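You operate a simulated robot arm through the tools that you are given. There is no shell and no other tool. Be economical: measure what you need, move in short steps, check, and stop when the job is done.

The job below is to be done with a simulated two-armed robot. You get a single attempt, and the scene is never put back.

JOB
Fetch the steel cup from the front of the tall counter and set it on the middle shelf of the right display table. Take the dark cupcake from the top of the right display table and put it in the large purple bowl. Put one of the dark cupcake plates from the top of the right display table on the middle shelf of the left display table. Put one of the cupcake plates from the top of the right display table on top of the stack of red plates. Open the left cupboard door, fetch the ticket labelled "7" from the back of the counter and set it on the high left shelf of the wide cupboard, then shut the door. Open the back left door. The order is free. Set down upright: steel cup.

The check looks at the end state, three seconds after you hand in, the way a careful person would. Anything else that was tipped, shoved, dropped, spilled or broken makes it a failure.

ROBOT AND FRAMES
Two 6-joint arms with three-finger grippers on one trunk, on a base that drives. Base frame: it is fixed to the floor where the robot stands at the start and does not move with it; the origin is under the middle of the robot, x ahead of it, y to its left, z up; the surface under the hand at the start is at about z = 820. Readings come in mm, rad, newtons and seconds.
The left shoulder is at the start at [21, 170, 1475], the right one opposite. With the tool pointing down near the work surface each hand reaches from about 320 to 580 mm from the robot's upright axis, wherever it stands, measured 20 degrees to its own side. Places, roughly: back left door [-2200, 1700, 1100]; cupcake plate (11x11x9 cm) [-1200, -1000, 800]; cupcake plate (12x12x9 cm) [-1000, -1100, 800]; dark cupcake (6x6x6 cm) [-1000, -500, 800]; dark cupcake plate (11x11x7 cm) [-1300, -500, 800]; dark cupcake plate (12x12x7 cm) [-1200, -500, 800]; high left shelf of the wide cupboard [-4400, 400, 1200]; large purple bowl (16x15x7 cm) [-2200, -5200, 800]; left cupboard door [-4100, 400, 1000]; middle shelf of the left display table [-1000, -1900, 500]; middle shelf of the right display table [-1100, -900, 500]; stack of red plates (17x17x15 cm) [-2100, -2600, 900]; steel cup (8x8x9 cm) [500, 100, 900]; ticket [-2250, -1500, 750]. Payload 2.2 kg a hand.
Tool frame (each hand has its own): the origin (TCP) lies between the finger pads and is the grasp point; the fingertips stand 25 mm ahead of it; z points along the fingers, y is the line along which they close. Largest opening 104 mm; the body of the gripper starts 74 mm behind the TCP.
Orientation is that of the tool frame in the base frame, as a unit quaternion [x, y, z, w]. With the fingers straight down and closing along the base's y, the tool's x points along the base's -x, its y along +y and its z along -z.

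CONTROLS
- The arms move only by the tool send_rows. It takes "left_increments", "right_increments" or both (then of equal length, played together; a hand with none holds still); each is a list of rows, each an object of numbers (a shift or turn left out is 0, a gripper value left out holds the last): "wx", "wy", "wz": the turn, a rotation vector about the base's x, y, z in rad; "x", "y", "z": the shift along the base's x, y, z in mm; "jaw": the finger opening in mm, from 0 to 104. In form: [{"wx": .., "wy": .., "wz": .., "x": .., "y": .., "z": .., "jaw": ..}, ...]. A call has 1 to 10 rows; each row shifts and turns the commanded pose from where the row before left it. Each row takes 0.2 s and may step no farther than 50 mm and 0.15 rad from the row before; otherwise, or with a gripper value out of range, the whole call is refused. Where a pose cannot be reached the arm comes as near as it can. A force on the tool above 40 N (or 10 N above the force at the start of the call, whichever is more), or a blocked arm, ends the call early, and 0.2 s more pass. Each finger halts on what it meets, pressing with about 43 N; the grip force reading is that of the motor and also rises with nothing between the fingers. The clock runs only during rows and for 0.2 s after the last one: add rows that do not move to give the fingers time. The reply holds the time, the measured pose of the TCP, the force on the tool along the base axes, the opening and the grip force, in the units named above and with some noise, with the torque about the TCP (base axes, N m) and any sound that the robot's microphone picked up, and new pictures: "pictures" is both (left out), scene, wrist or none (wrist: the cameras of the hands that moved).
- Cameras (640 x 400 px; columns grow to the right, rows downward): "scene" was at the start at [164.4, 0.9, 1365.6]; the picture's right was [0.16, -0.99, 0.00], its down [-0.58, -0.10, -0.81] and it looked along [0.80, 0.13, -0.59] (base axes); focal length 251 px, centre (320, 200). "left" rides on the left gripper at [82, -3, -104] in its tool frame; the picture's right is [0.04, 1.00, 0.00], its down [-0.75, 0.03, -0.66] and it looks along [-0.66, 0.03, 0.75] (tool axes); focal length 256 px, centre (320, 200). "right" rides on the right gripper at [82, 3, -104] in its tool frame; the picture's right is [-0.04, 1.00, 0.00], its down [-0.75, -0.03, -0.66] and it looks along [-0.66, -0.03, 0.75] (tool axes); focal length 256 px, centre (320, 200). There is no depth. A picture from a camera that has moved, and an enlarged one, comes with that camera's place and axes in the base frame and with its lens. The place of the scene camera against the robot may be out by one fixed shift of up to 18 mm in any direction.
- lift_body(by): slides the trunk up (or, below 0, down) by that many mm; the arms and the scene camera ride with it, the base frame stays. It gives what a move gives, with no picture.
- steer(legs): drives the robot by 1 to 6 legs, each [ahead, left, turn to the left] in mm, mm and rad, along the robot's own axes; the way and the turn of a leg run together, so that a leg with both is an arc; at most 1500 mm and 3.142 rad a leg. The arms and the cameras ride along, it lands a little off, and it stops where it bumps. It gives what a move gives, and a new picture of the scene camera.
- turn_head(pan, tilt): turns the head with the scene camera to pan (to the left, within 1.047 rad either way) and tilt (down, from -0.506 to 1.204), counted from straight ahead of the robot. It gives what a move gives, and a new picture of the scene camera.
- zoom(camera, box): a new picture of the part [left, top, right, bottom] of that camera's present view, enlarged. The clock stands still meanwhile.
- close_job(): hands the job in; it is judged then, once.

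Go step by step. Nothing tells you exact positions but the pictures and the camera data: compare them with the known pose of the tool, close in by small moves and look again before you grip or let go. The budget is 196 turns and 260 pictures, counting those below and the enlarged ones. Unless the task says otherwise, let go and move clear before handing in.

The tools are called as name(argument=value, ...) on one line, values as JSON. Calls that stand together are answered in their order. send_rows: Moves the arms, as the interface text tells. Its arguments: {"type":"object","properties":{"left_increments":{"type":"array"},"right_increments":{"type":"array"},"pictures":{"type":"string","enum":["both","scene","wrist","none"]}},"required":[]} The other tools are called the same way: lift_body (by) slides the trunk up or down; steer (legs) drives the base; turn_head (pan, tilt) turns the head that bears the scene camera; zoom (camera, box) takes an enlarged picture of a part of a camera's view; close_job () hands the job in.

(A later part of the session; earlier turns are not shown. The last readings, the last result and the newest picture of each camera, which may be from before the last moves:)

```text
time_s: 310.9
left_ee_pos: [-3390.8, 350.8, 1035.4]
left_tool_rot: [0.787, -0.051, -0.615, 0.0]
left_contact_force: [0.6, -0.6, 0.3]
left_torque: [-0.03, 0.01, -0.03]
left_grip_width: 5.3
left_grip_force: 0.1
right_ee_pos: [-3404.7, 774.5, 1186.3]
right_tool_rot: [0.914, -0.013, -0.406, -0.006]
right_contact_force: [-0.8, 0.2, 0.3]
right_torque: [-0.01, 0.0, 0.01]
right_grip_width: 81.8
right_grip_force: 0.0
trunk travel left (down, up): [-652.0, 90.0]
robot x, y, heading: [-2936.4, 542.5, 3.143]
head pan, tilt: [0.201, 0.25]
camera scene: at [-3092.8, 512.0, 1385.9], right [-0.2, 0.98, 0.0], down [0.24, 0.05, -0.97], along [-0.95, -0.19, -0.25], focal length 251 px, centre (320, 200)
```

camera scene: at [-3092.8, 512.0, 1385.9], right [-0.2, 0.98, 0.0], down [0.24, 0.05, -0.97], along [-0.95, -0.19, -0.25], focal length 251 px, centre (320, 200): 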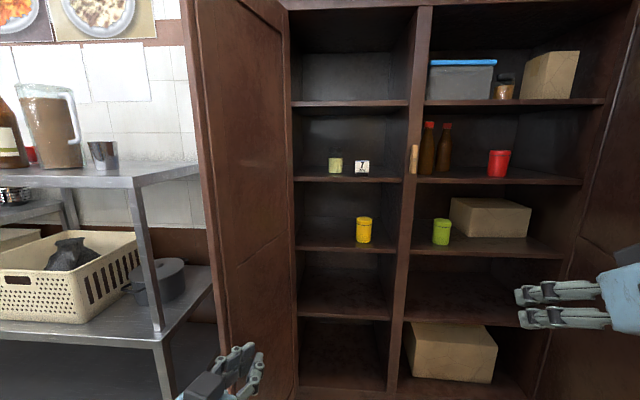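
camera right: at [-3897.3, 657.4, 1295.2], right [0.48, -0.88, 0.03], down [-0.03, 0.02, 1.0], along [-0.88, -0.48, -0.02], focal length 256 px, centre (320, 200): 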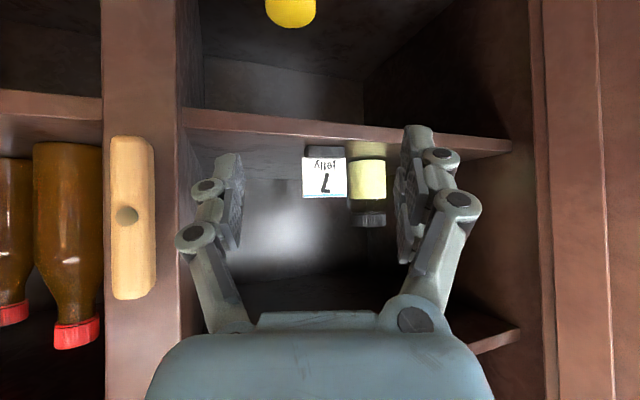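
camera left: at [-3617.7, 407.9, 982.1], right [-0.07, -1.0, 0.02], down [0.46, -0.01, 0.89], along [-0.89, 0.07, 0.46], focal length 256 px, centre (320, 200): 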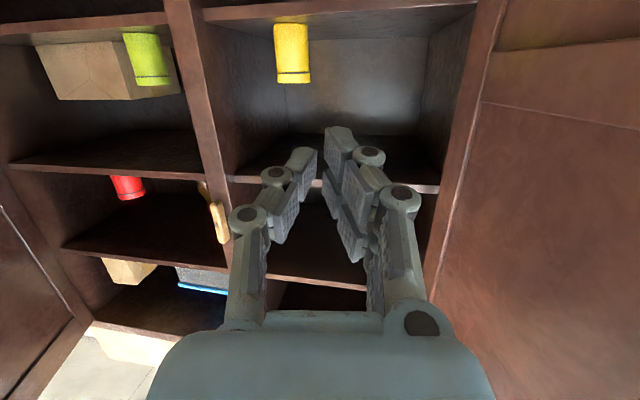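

The door tip is near (−3570, 145); a steel table stands left of it (corner about (−3628, −105)). I'll bring the left fingers just past the tip on the outside and push the door closed.

steer(legs=[[0, 90, 0]])

send_rows(left_increments=[{"y": -35}, {"y": -35}, {"y": -35}, {"y": -35}, {"y": -35}, {"y": -35}], pictures="none")

steer(legs=[[190, 0, 0]])

turn_head(pan=0.4, tilt=0.4)

send_rows(left_increments=[{"z": 0}], pictures="wrist")

```text
time_s: 312.0
left_ee_pos: [-3389.6, 260.2, 1035.1]
left_tool_rot: [0.787, -0.051, -0.615, -0.001]
left_contact_force: [0.1, 0.3, -0.1]
left_torque: [0.03, -0.03, -0.04]
left_grip_width: 5.1
left_grip_force: 0.0
right_ee_pos: [-3404.5, 682.7, 1187.1]
right_tool_rot: [0.914, -0.013, -0.405, -0.007]
right_contact_force: [0.0, 0.0, 0.5]
right_torque: [0.04, 0.03, -0.06]
right_grip_width: 82.2
right_grip_force: 0.0
trunk travel left (down, up): [-652.0, 90.0]
robot x, y, heading: [-2939.3, 452.9, 3.141]
head pan, tilt: [0.201, 0.25]
camera scene: at [-3093.0, 420.7, 1385.8], right [-0.2, 0.98, 0.0], down [0.24, 0.05, -0.97], along [-0.95, -0.19, -0.25], focal length 251 px, centre (320, 200)
```

scene: 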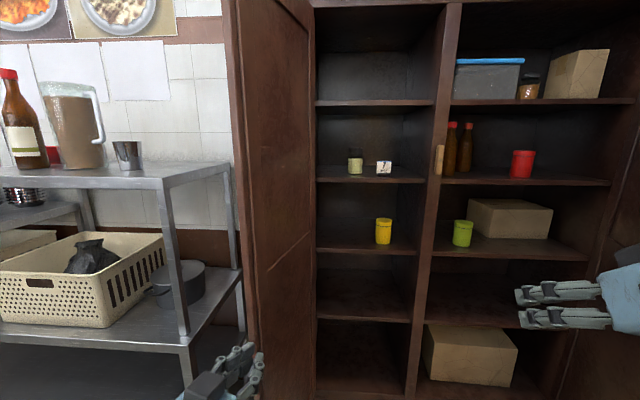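

```text
time_s: 313.4
left_ee_pos: [-3390.5, 50.3, 1036.8]
left_tool_rot: [0.787, -0.052, -0.615, -0.001]
left_contact_force: [0.0, 0.0, 0.1]
left_torque: [0.04, 0.02, -0.02]
left_grip_width: 4.9
left_grip_force: 0.1
right_ee_pos: [-3405.7, 683.0, 1186.6]
right_tool_rot: [0.914, -0.014, -0.406, -0.007]
right_contact_force: [0.3, -1.1, 0.9]
right_torque: [0.03, -0.03, -0.07]
right_grip_width: 81.7
right_grip_force: 0.0
trunk travel left (down, up): [-652.0, 90.0]
robot x, y, heading: [-2935.4, 453.6, 3.141]
head pan, tilt: [0.201, 0.25]
```

```text
time_s: 314.9
left_ee_pos: [-3581.8, 53.2, 1034.7]
left_tool_rot: [0.787, -0.052, -0.615, -0.001]
left_contact_force: [-0.4, 0.0, 0.5]
left_torque: [0.02, -0.01, -0.01]
left_grip_width: 4.9
left_grip_force: 0.0
right_ee_pos: [-3595.0, 685.5, 1185.4]
right_tool_rot: [0.914, -0.014, -0.405, -0.007]
right_contact_force: [0.1, 0.5, 0.2]
right_torque: [0.01, -0.02, 0.01]
right_grip_width: 81.9
right_grip_force: 0.0
trunk travel left (down, up): [-652.0, 90.0]
robot x, y, heading: [-3129.8, 455.4, 3.14]
head pan, tilt: [0.201, 0.25]
camera scene: at [-3284.1, 422.8, 1385.7], right [-0.2, 0.98, 0.0], down [0.24, 0.05, -0.97], along [-0.95, -0.19, -0.25], focal length 251 px, centre (320, 200)
```

scene: 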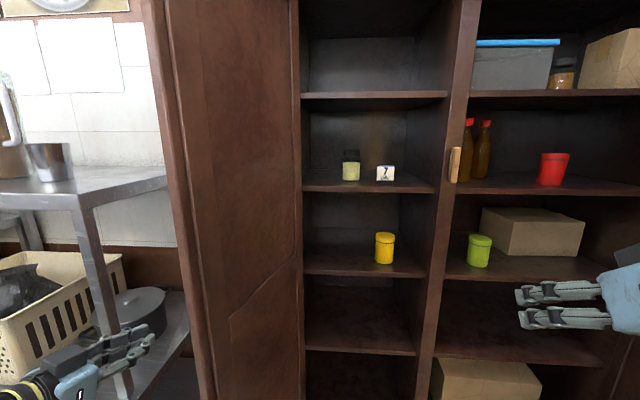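

```text
time_s: 315.7
left_ee_pos: [-3580.4, 52.8, 1035.5]
left_tool_rot: [0.786, -0.052, -0.616, -0.001]
left_contact_force: [-1.0, 0.4, 0.5]
left_torque: [-0.01, 0.02, 0.0]
left_grip_width: 4.8
left_grip_force: 0.1
right_ee_pos: [-3594.3, 685.4, 1186.9]
right_tool_rot: [0.914, -0.015, -0.406, -0.007]
right_contact_force: [0.5, 0.4, 0.3]
right_torque: [-0.01, -0.02, 0.0]
right_grip_width: 81.9
right_grip_force: 0.0
trunk travel left (down, up): [-652.0, 90.0]
robot x, y, heading: [-3129.3, 450.6, 3.143]
head pan, tilt: [0.4, 0.4]
camera scene: at [-3276.4, 405.4, 1371.9], right [-0.39, 0.92, 0.0], down [0.36, 0.15, -0.92], along [-0.85, -0.35, -0.39], focal length 251 px, centre (320, 200)
```

scene: 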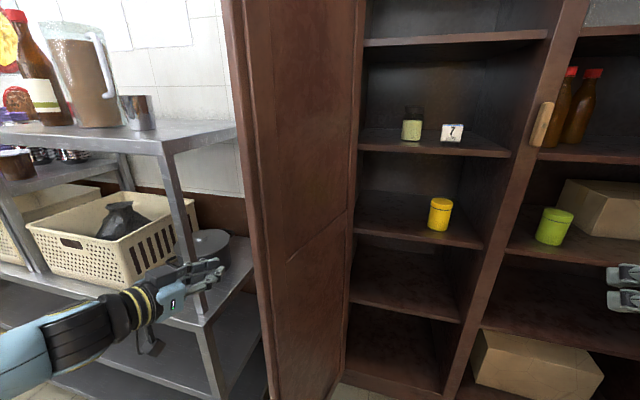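

```text
time_s: 316.1
left_ee_pos: [-3581.2, 52.0, 1036.1]
left_tool_rot: [0.787, -0.052, -0.615, 0.0]
left_contact_force: [-0.4, 0.2, 0.4]
left_torque: [0.02, 0.01, 0.01]
left_grip_width: 4.9
left_grip_force: 0.0
right_ee_pos: [-3594.3, 685.6, 1187.2]
right_tool_rot: [0.914, -0.016, -0.406, -0.007]
right_contact_force: [0.0, 0.1, -0.7]
right_torque: [-0.04, 0.0, -0.02]
right_grip_width: 81.8
right_grip_force: 0.0
trunk travel left (down, up): [-652.0, 90.0]
robot x, y, heading: [-3125.1, 456.7, 3.141]
head pan, tilt: [0.4, 0.4]
camera left: at [-3460.5, 42.8, 981.4], right [-0.07, -1.0, 0.02], down [0.45, -0.01, 0.89], along [-0.89, 0.08, 0.45], focal length 256 px, centre (320, 200)
```

left: 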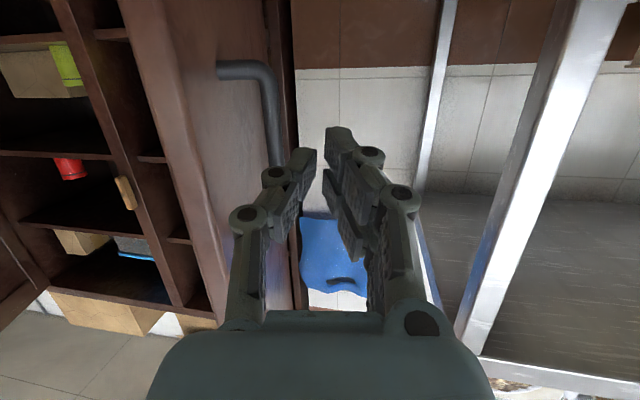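

The hand is outside the door next to its tip. Pushing the door closed.

send_rows(left_increments=[{"y": 30}, {"y": 30}, {"y": 30, "x": -4}, {"y": 30, "x": -6}, {"y": 30, "x": -8}, {"y": 30, "x": -10}], pictures="scene")

```text
time_s: 317.2
left_ee_pos: [-3583.6, 182.9, 1033.0]
left_tool_rot: [0.788, -0.05, -0.613, 0.001]
left_contact_force: [28.8, 1.1, 10.3]
left_torque: [0.17, 0.25, -0.31]
left_grip_width: 5.8
left_grip_force: 29.2
right_ee_pos: [-3589.1, 684.4, 1189.3]
right_tool_rot: [0.913, -0.012, -0.407, -0.005]
right_contact_force: [-0.5, 0.3, 0.0]
right_torque: [0.02, -0.01, 0.04]
right_grip_width: 81.8
right_grip_force: 0.1
trunk travel left (down, up): [-652.0, 90.0]
robot x, y, heading: [-3128.1, 456.1, -3.141]
head pan, tilt: [0.4, 0.4]
stopped in row 5 (left hand): the force on the tool passed its limit at 50 N (the readings are from after the stop); the commanded pose is now the measured one
camera scene: at [-3270.1, 406.9, 1372.7], right [-0.39, 0.92, 0.0], down [0.35, 0.15, -0.92], along [-0.85, -0.36, -0.39], focal length 251 px, centre (320, 200)
```

scene: 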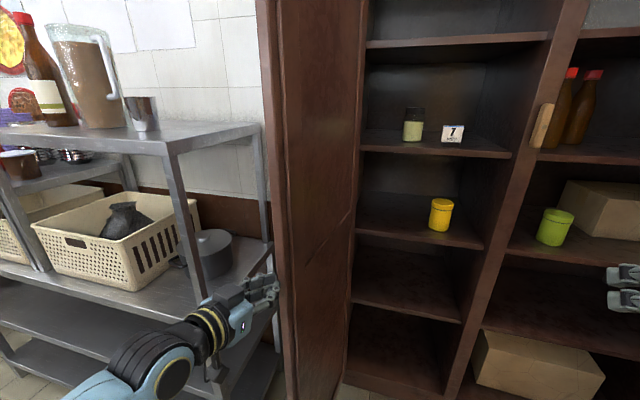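

The tips press on the handle; pull back 20 mm and keep pushing sideways.

send_rows(left_increments=[{"x": 20}, {"y": 25}, {"y": 25}, {"y": 25}, {"y": 25}], pictures="both")

```text
time_s: 318.4
left_ee_pos: [-3570.0, 274.1, 1031.0]
left_tool_rot: [0.788, -0.065, -0.612, 0.008]
left_contact_force: [0.7, -0.7, -0.2]
left_torque: [-0.03, 0.02, -0.01]
left_grip_width: 5.0
left_grip_force: 0.1
right_ee_pos: [-3594.4, 684.8, 1185.9]
right_tool_rot: [0.914, -0.013, -0.405, -0.006]
right_contact_force: [-1.7, 0.0, 0.1]
right_torque: [0.0, -0.04, 0.04]
right_grip_width: 81.7
right_grip_force: 0.1
trunk travel left (down, up): [-652.0, 90.0]
robot x, y, heading: [-3123.4, 454.0, 3.139]
head pan, tilt: [0.4, 0.4]
camera scene: at [-3275.9, 405.2, 1371.8], right [-0.39, 0.92, 0.0], down [0.36, 0.15, -0.92], along [-0.85, -0.36, -0.39], focal length 251 px, centre (320, 200)
camera left: at [-3448.9, 261.5, 977.9], right [-0.08, -1.0, 0.05], down [0.45, 0.01, 0.89], along [-0.89, 0.1, 0.44], focal length 256 px, centre (320, 200)
```

scene: 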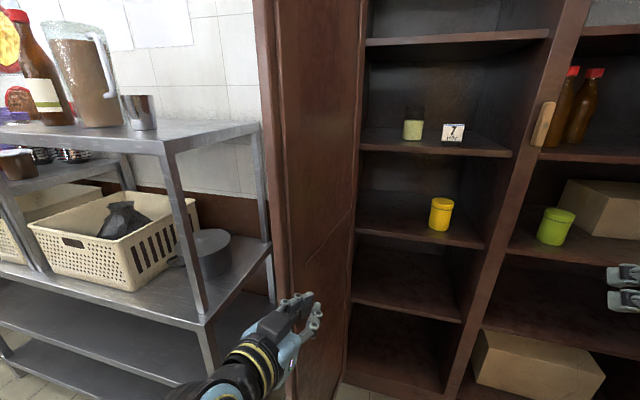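
left: 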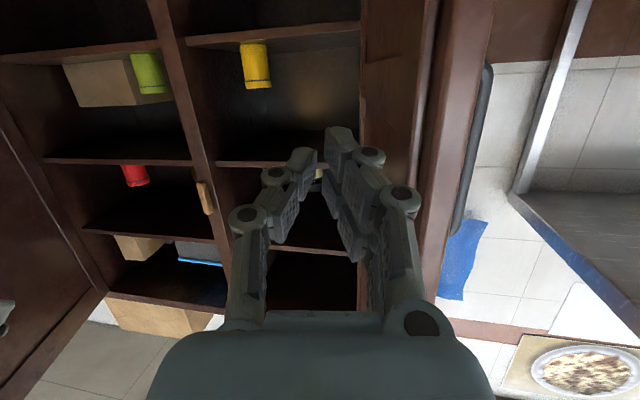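

The fingers slipped past the tip. I'll go back outside and push on the handle bar itself, further in.

send_rows(left_increments=[{"x": 40}, {"y": -40}, {"y": -45}, {"y": -45}, {"y": -45}, {"y": -45}, {"y": -15}, {"x": -40}, {"x": -40}, {"x": -28}], pictures="wrist")

```text
time_s: 320.6
left_ee_pos: [-3608.2, 43.4, 1028.6]
left_tool_rot: [0.789, -0.08, -0.609, 0.03]
left_contact_force: [0.2, 1.3, -0.5]
left_torque: [0.11, -0.03, 0.19]
left_grip_width: 4.6
left_grip_force: 0.1
left hand out of reach, approached as far as the arm can: row 9, 10
right_ee_pos: [-3595.5, 683.3, 1187.0]
right_tool_rot: [0.914, -0.013, -0.405, -0.007]
right_contact_force: [-0.7, -1.2, 0.3]
right_torque: [-0.01, -0.01, 0.01]
right_grip_width: 82.0
right_grip_force: 0.1
trunk travel left (down, up): [-652.0, 90.0]
robot x, y, heading: [-3124.2, 451.4, 3.137]
head pan, tilt: [0.4, 0.4]
camera left: at [-3487.1, 27.3, 976.3], right [-0.08, -0.99, 0.1], down [0.45, 0.06, 0.89], along [-0.89, 0.12, 0.44], focal length 256 px, centre (320, 200)
```

left: 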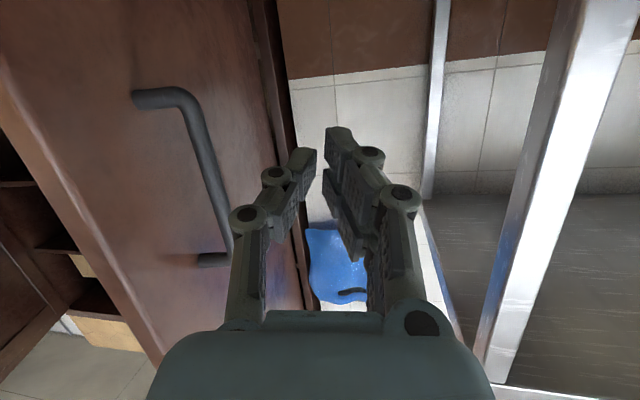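

steer(legs=[[50, 0, 0]])

send_rows(left_increments=[{"y": 30}, {"y": 30}, {"y": 30, "x": -4}, {"y": 30, "x": -6}, {"y": 30, "x": -8}, {"y": 30, "x": -10}], pictures="both")

```text
time_s: 321.5
left_ee_pos: [-3658.4, 43.2, 1028.5]
left_tool_rot: [0.791, -0.049, -0.61, 0.002]
left_contact_force: [0.0, -0.1, 0.1]
left_torque: [0.03, 0.01, -0.04]
left_grip_width: 4.8
left_grip_force: 0.0
right_ee_pos: [-3646.9, 683.8, 1185.9]
right_tool_rot: [0.914, -0.013, -0.405, -0.006]
right_contact_force: [-1.1, -0.3, 0.1]
right_torque: [0.01, -0.03, 0.0]
right_grip_width: 82.2
right_grip_force: 0.1
trunk travel left (down, up): [-652.0, 90.0]
robot x, y, heading: [-3173.9, 452.7, 3.144]
head pan, tilt: [0.4, 0.4]
camera scene: at [-3328.2, 404.9, 1371.6], right [-0.39, 0.92, 0.0], down [0.36, 0.15, -0.92], along [-0.85, -0.36, -0.39], focal length 251 px, centre (320, 200)
```

scene: 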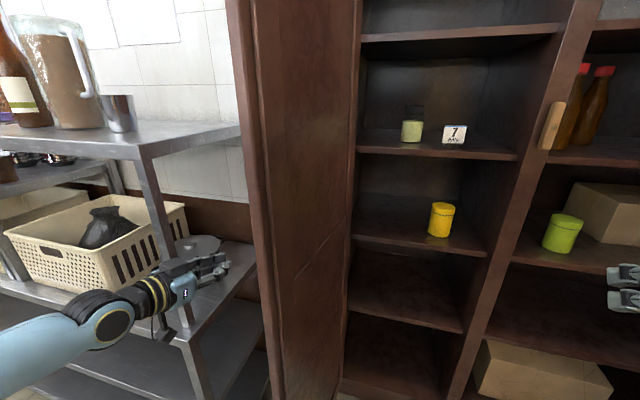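

```text
time_s: 322.9
left_ee_pos: [-3686.5, 224.4, 1029.3]
left_tool_rot: [0.79, -0.051, -0.611, 0.002]
left_contact_force: [-0.1, 0.2, 0.0]
left_torque: [0.02, 0.01, 0.0]
left_grip_width: 15.3
left_grip_force: 0.8
right_ee_pos: [-3644.5, 685.6, 1186.0]
right_tool_rot: [0.914, -0.014, -0.406, -0.006]
right_contact_force: [0.0, -0.4, -0.7]
right_torque: [-0.02, 0.01, -0.01]
right_grip_width: 82.0
right_grip_force: 0.1
trunk travel left (down, up): [-652.0, 90.0]
robot x, y, heading: [-3179.8, 457.5, 3.143]
head pan, tilt: [0.4, 0.4]
camera scene: at [-3326.6, 406.4, 1371.8], right [-0.39, 0.92, 0.0], down [0.36, 0.15, -0.92], along [-0.85, -0.36, -0.39], focal length 251 px, centre (320, 200)
camera left: at [-3565.8, 215.6, 976.9], right [-0.06, -1.0, 0.03], down [0.44, -0.01, 0.9], along [-0.89, 0.07, 0.44], focal length 256 px, centre (320, 200)
```

scene: 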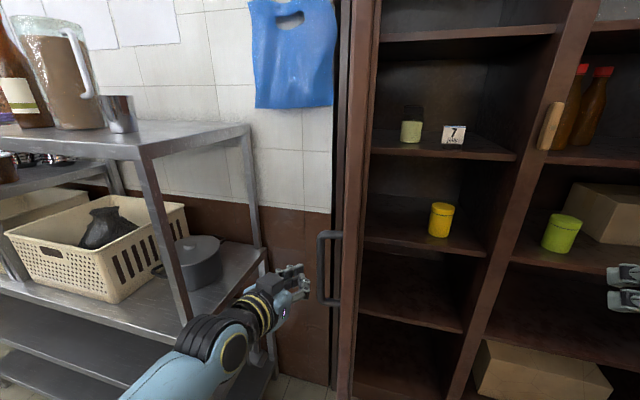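
left: 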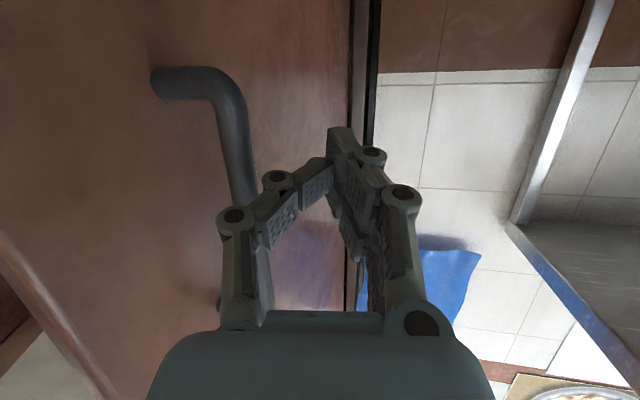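

The door is swinging shut. Continue.

send_rows(left_increments=[{"y": 28, "x": -14}, {"y": 26, "x": -18}, {"y": 24, "x": -20}], pictures="scene")

```text
time_s: 323.7
left_ee_pos: [-3733.0, 289.5, 1018.1]
left_tool_rot: [0.794, -0.057, -0.605, 0.012]
left_contact_force: [-0.6, 0.3, 0.3]
left_torque: [0.0, -0.03, 0.0]
left_grip_width: 4.9
left_grip_force: 0.0
right_ee_pos: [-3643.0, 683.3, 1186.6]
right_tool_rot: [0.914, -0.013, -0.406, -0.007]
right_contact_force: [-0.9, 0.1, 0.0]
right_torque: [-0.03, 0.02, 0.0]
right_grip_width: 81.8
right_grip_force: 0.1
trunk travel left (down, up): [-652.0, 90.0]
robot x, y, heading: [-3179.0, 455.4, 3.138]
head pan, tilt: [0.4, 0.4]
camera scene: at [-3326.4, 405.1, 1371.8], right [-0.39, 0.92, 0.0], down [0.36, 0.15, -0.92], along [-0.85, -0.36, -0.39], focal length 251 px, centre (320, 200)
```

scene: 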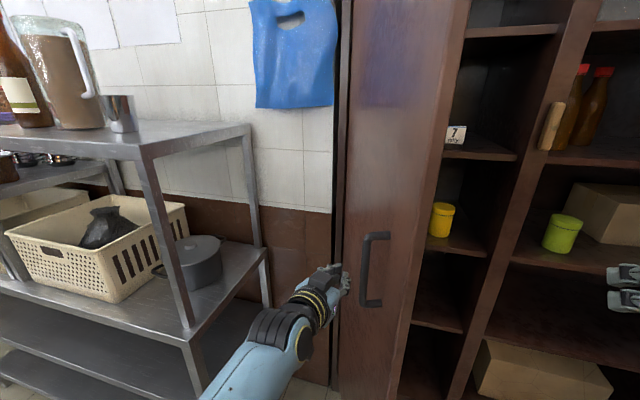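

Door about half closed. Reposition to push it from the front.

steer(legs=[[-110, 0, 0], [0, -160, 0]])

send_rows(left_increments=[{"x": -30}, {"x": -30}, {"x": -30}, {"x": -30}, {"x": -30}], pictures="scene")

```text
time_s: 325.9
left_ee_pos: [-3625.4, 451.0, 1024.1]
left_tool_rot: [0.792, -0.056, -0.608, 0.013]
left_contact_force: [0.5, 1.3, -0.5]
left_torque: [0.02, -0.01, 0.05]
left_grip_width: 4.9
left_grip_force: 0.1
right_ee_pos: [-3534.8, 845.3, 1187.2]
right_tool_rot: [0.914, -0.013, -0.406, -0.006]
right_contact_force: [-0.1, 0.1, -0.2]
right_torque: [-0.04, 0.02, -0.01]
right_grip_width: 82.1
right_grip_force: 0.0
trunk travel left (down, up): [-652.0, 90.0]
robot x, y, heading: [-3066.8, 611.6, -3.137]
head pan, tilt: [0.4, 0.4]
camera scene: at [-3215.4, 566.6, 1371.9], right [-0.39, 0.92, 0.0], down [0.36, 0.15, -0.92], along [-0.85, -0.36, -0.39], focal length 251 px, centre (320, 200)
```

scene: 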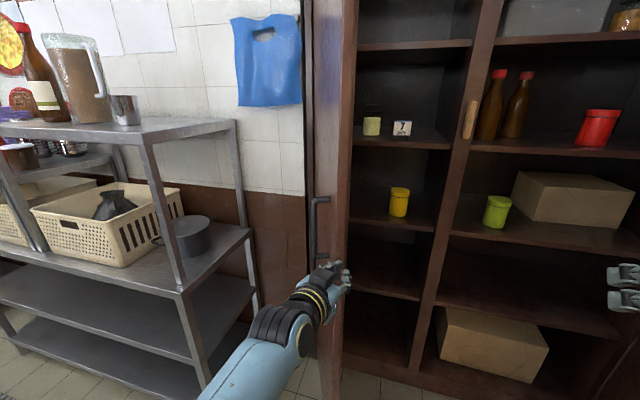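

```text
time_s: 326.6
left_ee_pos: [-3675.4, 461.5, 1020.3]
left_tool_rot: [0.795, -0.055, -0.605, 0.006]
left_contact_force: [29.8, 22.2, 12.0]
left_torque: [0.06, 0.61, -0.27]
left_grip_width: 19.4
left_grip_force: 24.7
right_ee_pos: [-3529.4, 849.3, 1186.8]
right_tool_rot: [0.914, -0.015, -0.406, -0.005]
right_contact_force: [0.3, 0.1, -0.3]
right_torque: [0.02, -0.01, -0.01]
right_grip_width: 82.1
right_grip_force: 0.1
trunk travel left (down, up): [-652.0, 90.0]
robot x, y, heading: [-3066.2, 614.1, 3.138]
head pan, tilt: [0.4, 0.4]
stopped in row 3 (left hand): the force on the tool passed its limit at 57 N (the readings are from after the stop); the commanded pose is now the measured one
camera scene: at [-3211.2, 569.7, 1372.6], right [-0.39, 0.92, 0.0], down [0.36, 0.15, -0.92], along [-0.85, -0.36, -0.39], focal length 251 px, centre (320, 200)
```

scene: 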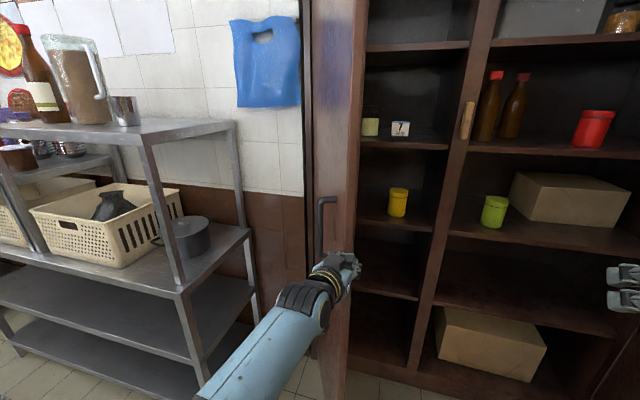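

Too close to the door's tip; back off 40 mm, shift left 70 mm, and push again.

send_rows(left_increments=[{"x": 35}, {"x": 10, "y": -35, "jaw": 0}, {"y": -45}, {"x": -30}, {"x": -30}, {"x": -30}, {"x": -30}], pictures="both")

```text
time_s: 327.9
left_ee_pos: [-3705.7, 380.6, 1019.0]
left_tool_rot: [0.795, -0.055, -0.604, 0.007]
left_contact_force: [27.5, 13.7, 12.1]
left_torque: [-0.3, 0.44, 0.1]
left_grip_width: 4.7
left_grip_force: 30.2
right_ee_pos: [-3530.7, 847.6, 1187.2]
right_tool_rot: [0.914, -0.013, -0.406, -0.006]
right_contact_force: [-1.8, -0.5, -0.9]
right_torque: [0.06, -0.05, -0.04]
right_grip_width: 81.9
right_grip_force: 0.1
trunk travel left (down, up): [-652.0, 90.0]
robot x, y, heading: [-3064.7, 615.5, 3.144]
head pan, tilt: [0.4, 0.4]
stopped in row 6 (left hand): the force on the tool passed its limit at 80 N (the readings are from after the stop); the commanded pose is now the measured one
camera scene: at [-3212.6, 567.3, 1372.2], right [-0.39, 0.92, 0.0], down [0.36, 0.15, -0.92], along [-0.85, -0.36, -0.39], focal length 251 px, centre (320, 200)
camera left: at [-3583.3, 369.9, 967.6], right [-0.07, -1.0, 0.04], down [0.43, 0.0, 0.9], along [-0.9, 0.08, 0.43], focal length 256 px, centre (320, 200)
```

scene: 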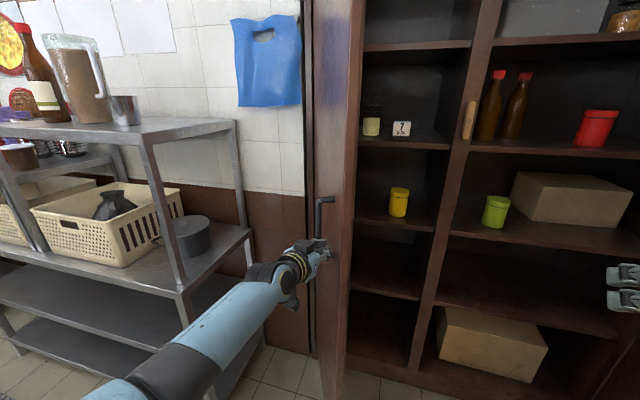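
left: 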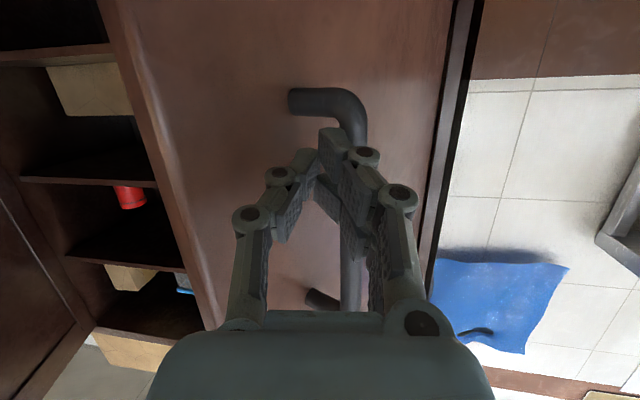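

I'll grip the handle instead and swing the door closed along its arc.

send_rows(left_increments=[{"x": 30}, {"y": -14, "jaw": 60}, {"jaw": 60, "wz": -0.1}, {"wz": -0.1, "y": -4}, {"wz": -0.1, "y": -4}], pictures="wrist")

```text
time_s: 329.1
left_ee_pos: [-3677.4, 353.8, 1016.7]
left_tool_rot: [0.779, -0.173, -0.597, -0.084]
left_contact_force: [0.3, -0.4, -0.8]
left_torque: [0.03, 0.01, -0.01]
left_grip_width: 60.2
left_grip_force: 0.1
right_ee_pos: [-3533.4, 844.1, 1187.4]
right_tool_rot: [0.914, -0.012, -0.405, -0.006]
right_contact_force: [0.4, 0.4, 0.4]
right_torque: [0.01, -0.04, -0.01]
right_grip_width: 82.0
right_grip_force: 0.0
trunk travel left (down, up): [-652.0, 90.0]
robot x, y, heading: [-3066.3, 615.1, 3.143]
head pan, tilt: [0.4, 0.4]
camera left: at [-3564.1, 309.3, 966.3], right [-0.36, -0.93, 0.04], down [0.41, -0.12, 0.9], along [-0.84, 0.34, 0.43], focal length 256 px, centre (320, 200)
```

left: 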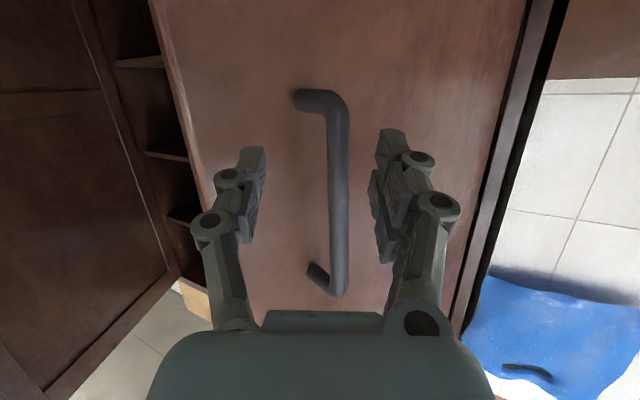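

send_rows(left_increments=[{"x": -20, "y": -4}, {"x": -22, "y": 4}], pictures="wrist")

```text
time_s: 329.7
left_ee_pos: [-3718.9, 356.8, 1016.8]
left_tool_rot: [0.779, -0.173, -0.597, -0.083]
left_contact_force: [0.1, 0.1, -0.4]
left_torque: [-0.01, -0.01, 0.01]
left_grip_width: 59.7
left_grip_force: 0.1
right_ee_pos: [-3534.9, 844.1, 1185.9]
right_tool_rot: [0.914, -0.013, -0.404, -0.006]
right_contact_force: [0.7, -0.8, 0.1]
right_torque: [-0.02, -0.03, 0.03]
right_grip_width: 81.9
right_grip_force: 0.0
trunk travel left (down, up): [-652.0, 90.0]
robot x, y, heading: [-3069.6, 616.2, 3.138]
head pan, tilt: [0.4, 0.4]
camera left: at [-3606.1, 310.2, 966.3], right [-0.36, -0.93, 0.04], down [0.41, -0.12, 0.9], along [-0.84, 0.34, 0.42], focal length 256 px, centre (320, 200)
```

left: 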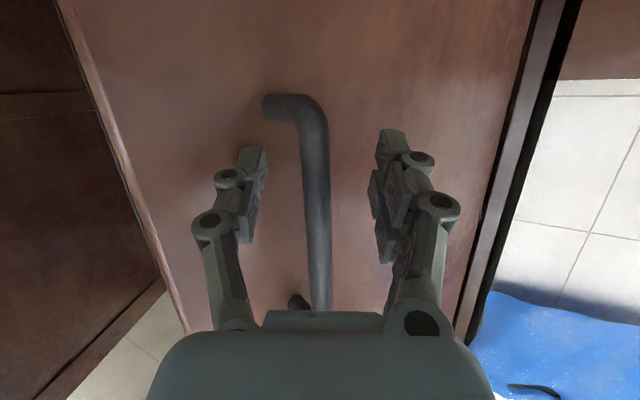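

send_rows(left_increments=[{"x": -9, "y": 4}, {"jaw": 30}, {"jaw": 5}, {"jaw": 5}, {"jaw": 5}], pictures="none")

```text
time_s: 330.9
left_ee_pos: [-3729.9, 359.4, 1016.8]
left_tool_rot: [0.779, -0.172, -0.597, -0.083]
left_contact_force: [-2.8, -0.4, -1.4]
left_torque: [-0.06, -0.09, 0.08]
left_grip_width: 6.7
left_grip_force: 24.8
right_ee_pos: [-3533.3, 844.8, 1186.2]
right_tool_rot: [0.914, -0.013, -0.405, -0.006]
right_contact_force: [0.1, 0.4, -0.7]
right_torque: [0.02, -0.06, -0.02]
right_grip_width: 81.7
right_grip_force: 0.1
trunk travel left (down, up): [-652.0, 90.0]
robot x, y, heading: [-3068.5, 614.1, 3.145]
head pan, tilt: [0.4, 0.4]
```

send_rows(left_increments=[{"z": 0}], pictures="wrist")

```text
time_s: 331.3
left_ee_pos: [-3730.0, 357.5, 1015.4]
left_tool_rot: [0.779, -0.172, -0.597, -0.082]
left_contact_force: [-11.6, -4.2, -3.5]
left_torque: [-0.37, 0.11, -0.07]
left_grip_width: 8.2
left_grip_force: 31.3
right_ee_pos: [-3537.6, 842.8, 1185.4]
right_tool_rot: [0.914, -0.013, -0.405, -0.006]
right_contact_force: [-0.2, 0.8, 0.1]
right_torque: [0.01, 0.01, 0.01]
right_grip_width: 82.0
right_grip_force: 0.1
trunk travel left (down, up): [-652.0, 90.0]
robot x, y, heading: [-3065.9, 614.3, 3.146]
head pan, tilt: [0.4, 0.4]
camera left: at [-3617.1, 312.1, 965.8], right [-0.36, -0.93, 0.04], down [0.41, -0.12, 0.9], along [-0.84, 0.34, 0.42], focal length 256 px, centre (320, 200)
```

left: 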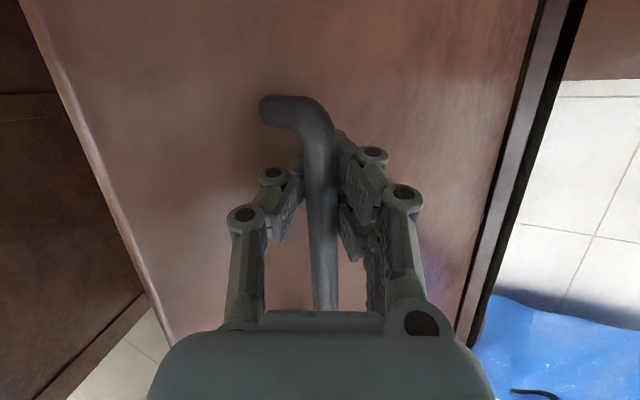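

Fitting the measured handle points gives the hinge at about (−4059, 227), radius ≈ 351. I'll swing the handle along that arc, starting with a diagonal base move.

steer(legs=[[33, -62, 0], [45, -54, 0]])

```text
time_s: 333.2
left_ee_pos: [-3804.3, 464.5, 1016.3]
left_tool_rot: [0.781, -0.163, -0.598, -0.072]
left_contact_force: [-7.8, -7.9, -8.1]
left_torque: [-0.34, -0.26, -0.13]
left_grip_width: 5.9
left_grip_force: 30.9
right_ee_pos: [-3618.2, 958.0, 1187.2]
right_tool_rot: [0.914, -0.004, -0.405, -0.002]
right_contact_force: [0.3, 0.8, -0.3]
right_torque: [0.0, -0.04, -0.04]
right_grip_width: 82.0
right_grip_force: 0.0
trunk travel left (down, up): [-652.0, 90.0]
robot x, y, heading: [-3148.0, 743.5, -3.117]
head pan, tilt: [0.4, 0.4]
stopped in leg 2: the force on the tool passed its limit at 49 N (the readings are from after the stop); the commanded pose is now the measured one
camera scene: at [-3295.4, 686.7, 1371.6], right [-0.41, 0.91, 0.0], down [0.36, 0.16, -0.92], along [-0.84, -0.38, -0.39], focal length 251 px, centre (320, 200)
```

scene: 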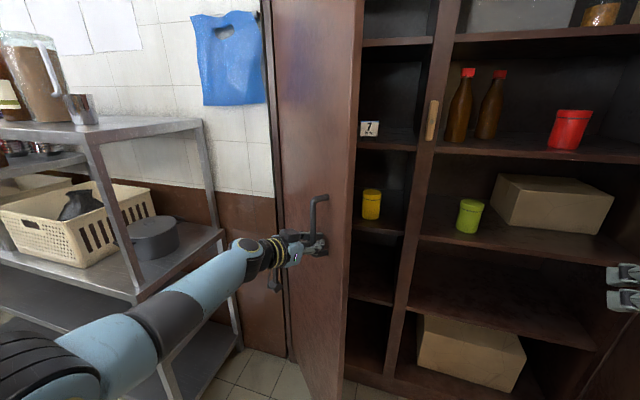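

Good progress. Continue with the arm, then the base.

send_rows(left_increments=[{"x": -24, "y": 24, "wz": 0.05}, {"x": -28, "y": 21, "wz": 0.05}, {"x": -30, "y": 19, "wz": 0.05}], pictures="none")

steer(legs=[[65, -28, 0], [45, -10, 0]])

```text
time_s: 334.0
left_ee_pos: [-3888.1, 531.2, 1019.6]
left_tool_rot: [0.79, -0.103, -0.603, -0.027]
left_contact_force: [-7.6, -7.8, 2.3]
left_torque: [0.13, -0.04, -0.17]
left_grip_width: 10.2
left_grip_force: 3.3
right_ee_pos: [-3620.5, 960.5, 1184.7]
right_tool_rot: [0.915, -0.003, -0.404, -0.002]
right_contact_force: [-0.7, 0.6, 0.2]
right_torque: [0.01, 0.01, 0.01]
right_grip_width: 82.0
right_grip_force: 0.1
trunk travel left (down, up): [-652.0, 90.0]
robot x, y, heading: [-3142.8, 740.4, -3.122]
head pan, tilt: [0.4, 0.4]
```

```text
time_s: 335.5
left_ee_pos: [-3994.0, 569.3, 1017.7]
left_tool_rot: [0.79, -0.103, -0.604, -0.028]
left_contact_force: [3.5, 8.8, -1.9]
left_torque: [0.3, 0.86, 0.95]
left_grip_width: 7.0
left_grip_force: 15.2
right_ee_pos: [-3727.2, 997.1, 1185.5]
right_tool_rot: [0.915, -0.003, -0.404, -0.001]
right_contact_force: [-0.2, -0.4, -0.6]
right_torque: [0.02, -0.01, 0.01]
right_grip_width: 81.8
right_grip_force: 0.1
trunk travel left (down, up): [-652.0, 90.0]
robot x, y, heading: [-3253.4, 774.9, -3.12]
head pan, tilt: [0.4, 0.4]
camera scene: at [-3403.9, 724.3, 1371.6], right [-0.41, 0.91, 0.0], down [0.36, 0.16, -0.92], along [-0.84, -0.38, -0.39], focal length 251 px, centre (320, 200)
```

scene: 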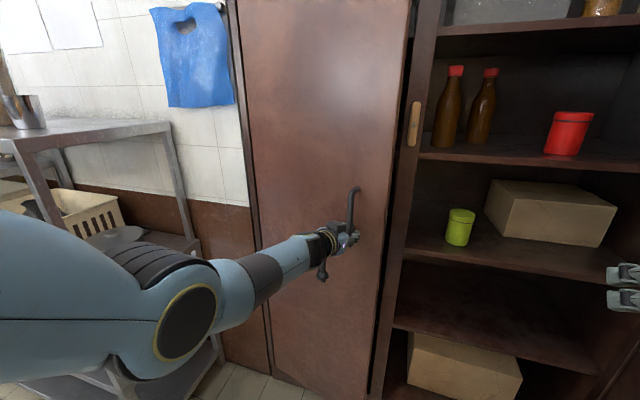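

Almost shut. Final push.

steer(legs=[[55, -5, 0]])

send_rows(left_increments=[{"x": -8}, {"x": -8}, {"x": -6}], pictures="scene")

```text
time_s: 336.5
left_ee_pos: [-4050.8, 580.9, 1017.8]
left_tool_rot: [0.791, -0.105, -0.602, -0.031]
left_contact_force: [3.0, 27.4, -5.3]
left_torque: [0.34, 0.28, 0.64]
left_grip_width: 5.7
left_grip_force: 29.5
right_ee_pos: [-3783.7, 1004.5, 1184.5]
right_tool_rot: [0.915, -0.004, -0.405, 0.0]
right_contact_force: [-0.1, -0.3, 0.3]
right_torque: [0.0, -0.05, 0.0]
right_grip_width: 81.9
right_grip_force: 0.1
trunk travel left (down, up): [-652.0, 90.0]
robot x, y, heading: [-3311.1, 780.4, -3.123]
head pan, tilt: [0.4, 0.4]
camera scene: at [-3459.9, 732.7, 1371.7], right [-0.41, 0.91, 0.0], down [0.36, 0.15, -0.92], along [-0.84, -0.38, -0.39], focal length 251 px, centre (320, 200)
```

scene: 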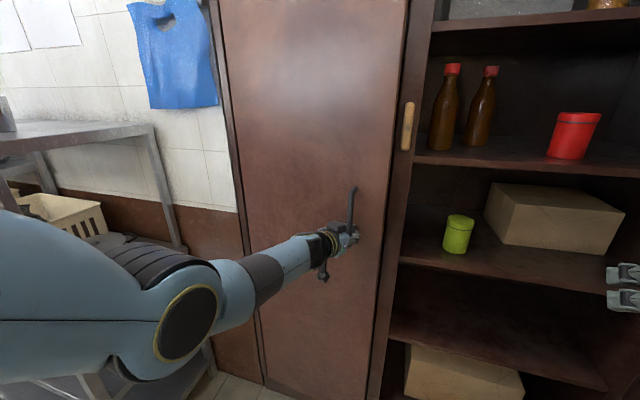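

```text
time_s: 337.3
left_ee_pos: [-4069.4, 581.4, 1018.5]
left_tool_rot: [0.791, -0.106, -0.601, -0.033]
left_contact_force: [-0.8, 24.3, -12.6]
left_torque: [0.09, 0.46, 0.27]
left_grip_width: 6.2
left_grip_force: 29.8
left hand out of reach, approached as far as the arm can: row 3
right_ee_pos: [-3782.8, 1006.1, 1184.2]
right_tool_rot: [0.914, -0.006, -0.405, 0.0]
right_contact_force: [0.5, -1.0, -0.7]
right_torque: [0.01, -0.02, 0.03]
right_grip_width: 81.7
right_grip_force: 0.0
trunk travel left (down, up): [-652.0, 90.0]
robot x, y, heading: [-3309.4, 782.3, -3.122]
head pan, tilt: [0.4, 0.4]
camera scene: at [-3460.2, 732.6, 1371.6], right [-0.4, 0.91, 0.0], down [0.36, 0.15, -0.92], along [-0.84, -0.37, -0.39], focal length 251 px, centre (320, 200)
```

scene: 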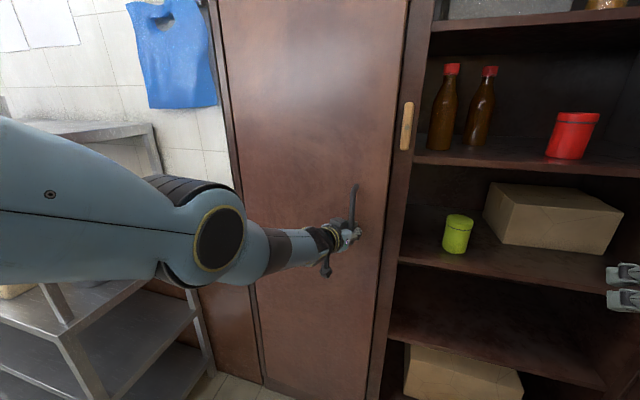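

Press a little more to be sure it is fully shut.

steer(legs=[[25, 0, 0]])

zoom(camera="scene", box=[320, 0, 480, 400])

```text
time_s: 338.2
left_ee_pos: [-4092.3, 581.5, 1018.4]
left_tool_rot: [0.789, -0.108, -0.604, -0.035]
left_contact_force: [-3.9, 4.9, -5.0]
left_torque: [-0.44, 0.25, -0.29]
left_grip_width: 6.2
left_grip_force: 29.4
right_ee_pos: [-3805.9, 1000.6, 1187.3]
right_tool_rot: [0.914, -0.005, -0.405, -0.002]
right_contact_force: [0.3, -0.6, -0.5]
right_torque: [0.0, -0.01, -0.05]
right_grip_width: 82.3
right_grip_force: 0.1
trunk travel left (down, up): [-652.0, 90.0]
robot x, y, heading: [-3335.4, 778.2, -3.125]
head pan, tilt: [0.4, 0.4]
stopped in leg 1: the force on the tool passed its limit at 89 N (the readings are from after the stop); the commanded pose is now the measured one
camera scene: at [-3483.7, 728.2, 1371.8], right [-0.4, 0.91, 0.0], down [0.36, 0.16, -0.92], along [-0.84, -0.37, -0.39], focal length 251 px, centre (320, 200)
```

scene: 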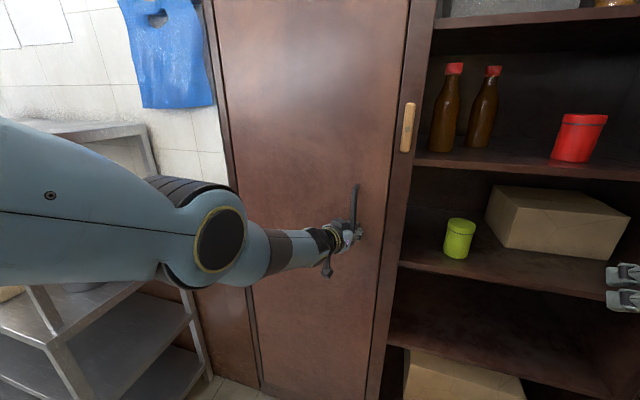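

```text
1.00 times, centred on (400, 200) of scene (not enlarged: the box is as wide or as high as the picture)
camera zoom: at [-3483.7, 728.2, 1371.8], right [-0.4, 0.91, 0.0], down [0.36, 0.16, -0.92], along [-0.84, -0.37, -0.39], focal length 251 px, centre (240, 200)
```

zoom: 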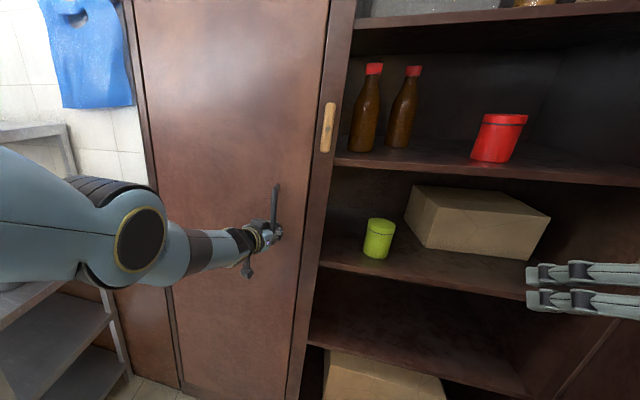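

The door is shut against its stop. Release the handle and back away straight.

send_rows(left_increments=[{"x": 4, "jaw": 40}, {"jaw": 80}, {"jaw": 90}, {"x": 25}, {"x": 30}], pictures="wrist")

steer(legs=[[-300, 0, 0]])

turn_head(pan=0.15, tilt=0.2)

```text
time_s: 339.4
left_ee_pos: [-4033.4, 580.7, 1020.1]
left_tool_rot: [0.789, -0.108, -0.604, -0.035]
left_contact_force: [0.2, 0.8, 1.3]
left_torque: [-0.01, 0.0, -0.02]
left_grip_width: 90.0
left_grip_force: 0.1
right_ee_pos: [-3805.8, 1001.7, 1187.8]
right_tool_rot: [0.914, -0.004, -0.405, -0.001]
right_contact_force: [0.3, 0.7, -0.1]
right_torque: [-0.02, 0.03, 0.02]
right_grip_width: 82.1
right_grip_force: 0.1
trunk travel left (down, up): [-652.0, 90.0]
robot x, y, heading: [-3335.0, 781.8, -3.127]
head pan, tilt: [0.4, 0.4]
camera left: at [-3913.6, 553.8, 968.7], right [-0.2, -0.98, 0.04], down [0.43, -0.06, 0.9], along [-0.88, 0.2, 0.43], focal length 256 px, centre (320, 200)
```

left: 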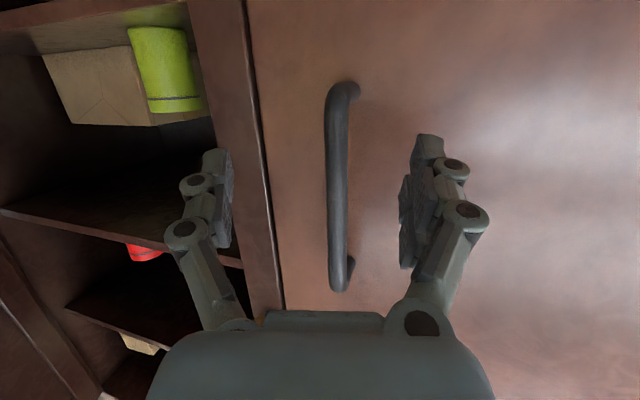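

```text
time_s: 341.5
left_ee_pos: [-3734.7, 585.0, 1019.0]
left_tool_rot: [0.789, -0.107, -0.604, -0.034]
left_contact_force: [0.4, 0.0, -0.1]
left_torque: [-0.02, -0.01, -0.04]
left_grip_width: 90.1
left_grip_force: 0.1
right_ee_pos: [-3508.3, 1006.8, 1186.6]
right_tool_rot: [0.914, -0.005, -0.406, -0.002]
right_contact_force: [1.0, 0.0, 0.9]
right_torque: [-0.03, 0.0, -0.04]
right_grip_width: 81.7
right_grip_force: 0.1
trunk travel left (down, up): [-652.0, 90.0]
robot x, y, heading: [-3035.5, 790.1, -3.126]
head pan, tilt: [0.4, 0.4]
camera scene: at [-3183.9, 733.8, 1372.0], right [-0.41, 0.91, 0.0], down [0.36, 0.16, -0.92], along [-0.84, -0.37, -0.39], focal length 251 px, centre (320, 200)
```

scene: 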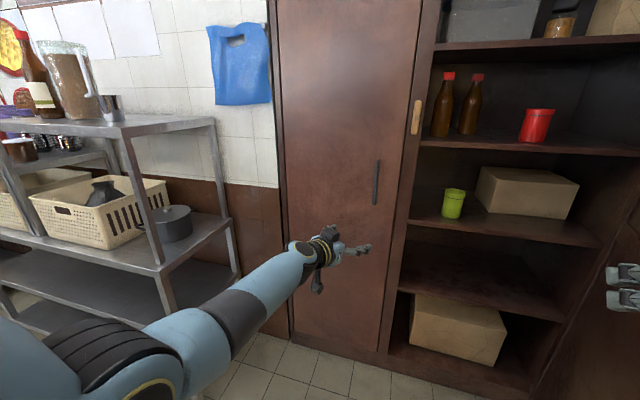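

```text
time_s: 342.2
left_ee_pos: [-3735.1, 585.2, 1018.0]
left_tool_rot: [0.789, -0.107, -0.604, -0.035]
left_contact_force: [-0.4, 0.3, 0.1]
left_torque: [-0.04, 0.02, -0.01]
left_grip_width: 90.2
left_grip_force: 0.0
right_ee_pos: [-3508.1, 1006.2, 1186.8]
right_tool_rot: [0.914, -0.005, -0.405, -0.001]
right_contact_force: [0.3, 0.2, 0.2]
right_torque: [-0.03, 0.01, -0.01]
right_grip_width: 82.1
right_grip_force: 0.1
trunk travel left (down, up): [-652.0, 90.0]
robot x, y, heading: [-3038.9, 785.8, -3.128]
head pan, tilt: [0.15, 0.201]
camera scene: at [-3192.3, 755.6, 1390.3], right [-0.17, 0.99, 0.0], down [0.2, 0.03, -0.98], along [-0.97, -0.16, -0.2], focal length 251 px, centre (320, 200)
```

scene: 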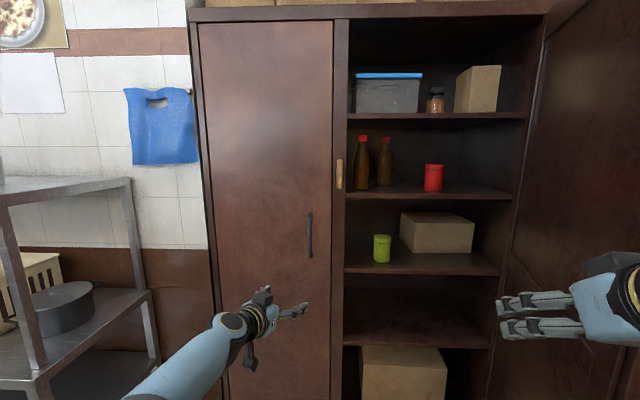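

The left cupboard door is closed. Remaining: the back left door at (−2200, 1700). I'll pull the left hand in and look toward it.

send_rows(left_increments=[{"x": 38, "y": -12, "jaw": 80}, {"x": 38, "y": -12}, {"x": 38, "y": -12}, {"x": 38, "y": -12}, {"x": 38, "y": -10}, {"x": 30, "y": -10}], pictures="none")

steer(legs=[[-100, 0, 0], [0, 0, -1.57]])

turn_head(pan=-0.7, tilt=0.2)

```text
time_s: 343.6
left_ee_pos: [-3512.9, 516.8, 1018.1]
left_tool_rot: [0.788, -0.107, -0.605, -0.035]
left_contact_force: [-0.2, 0.7, 0.3]
left_torque: [0.04, 0.02, -0.01]
left_grip_width: 80.0
left_grip_force: 0.0
right_ee_pos: [-3507.0, 1006.3, 1186.3]
right_tool_rot: [0.914, -0.005, -0.406, -0.002]
right_contact_force: [1.6, -0.3, 0.2]
right_torque: [0.01, 0.0, 0.0]
right_grip_width: 82.0
right_grip_force: 0.2
trunk travel left (down, up): [-652.0, 90.0]
robot x, y, heading: [-3035.1, 786.3, -3.121]
head pan, tilt: [0.15, 0.201]
```

```text
time_s: 348.6
left_ee_pos: [-3207.8, 1262.9, 1017.3]
left_tool_rot: [-0.484, 0.632, 0.404, 0.451]
left_contact_force: [0.4, -0.4, 0.1]
left_torque: [-0.02, 0.0, 0.0]
left_grip_width: 80.0
left_grip_force: 0.1
right_ee_pos: [-2720.4, 1261.1, 1186.4]
right_tool_rot: [-0.645, 0.648, 0.286, 0.287]
right_contact_force: [-0.5, -0.7, -0.2]
right_torque: [-0.03, 0.0, -0.02]
right_grip_width: 81.9
right_grip_force: 0.0
trunk travel left (down, up): [-652.0, 90.0]
robot x, y, heading: [-2940.7, 786.0, 1.593]
head pan, tilt: [0.15, 0.201]
camera scene: at [-2947.3, 936.6, 1390.4], right [0.98, 0.17, 0.0], down [0.03, -0.2, -0.98], along [-0.17, 0.96, -0.2], focal length 251 px, centre (320, 200)
```

scene: 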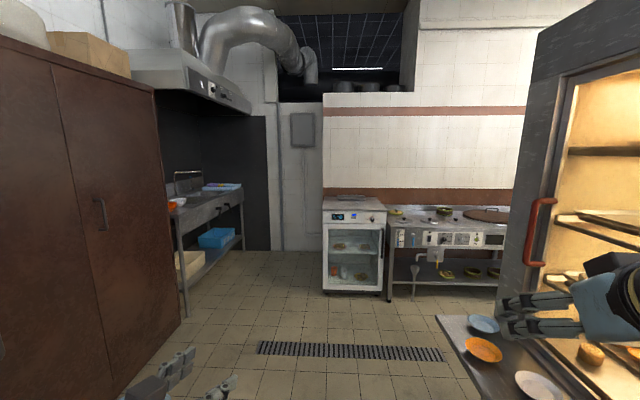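

```text
time_s: 349.8
left_ee_pos: [-3208.8, 1263.1, 1018.7]
left_tool_rot: [-0.484, 0.632, 0.404, 0.451]
left_contact_force: [0.0, -0.8, 0.5]
left_torque: [-0.02, -0.02, 0.02]
left_grip_width: 79.8
left_grip_force: 0.1
right_ee_pos: [-2719.3, 1261.4, 1186.8]
right_tool_rot: [-0.645, 0.648, 0.286, 0.287]
right_contact_force: [-0.5, -0.4, -1.1]
right_torque: [0.0, 0.02, -0.01]
right_grip_width: 82.0
right_grip_force: 0.1
trunk travel left (down, up): [-652.0, 90.0]
robot x, y, heading: [-2937.4, 789.0, 1.595]
head pan, tilt: [-0.7, 0.201]
camera scene: at [-2873.0, 917.6, 1390.4], right [0.78, -0.62, 0.0], down [-0.12, -0.16, -0.98], along [0.61, 0.77, -0.2], focal length 251 px, centre (320, 200)
```

scene: 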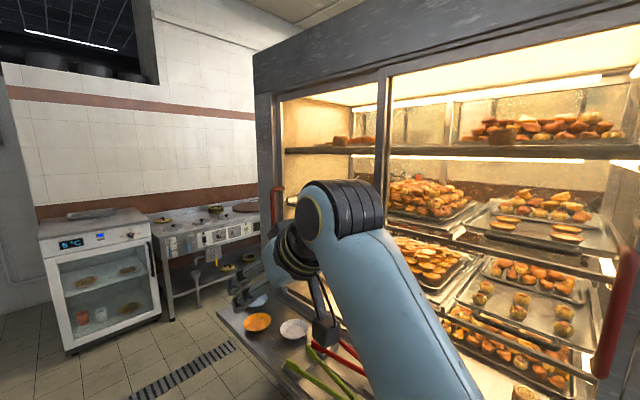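

The warming cabinet's back has two doors with red handles; the left one is toward +y. Zooming to understand how it opens.

zoom(camera="scene", box=[230, 40, 470, 260])

```text
1.82 times, centred on (350, 150) of scene
camera zoom: at [-2873.0, 917.6, 1390.4], right [0.78, -0.62, 0.0], down [-0.12, -0.16, -0.98], along [0.61, 0.77, -0.2], focal length 456 px, centre (266, 291)
```

zoom: 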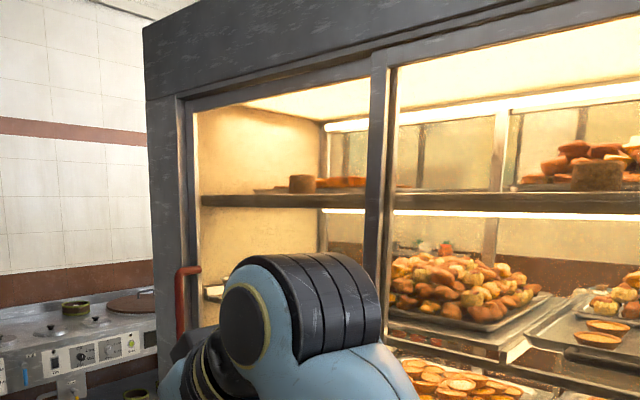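

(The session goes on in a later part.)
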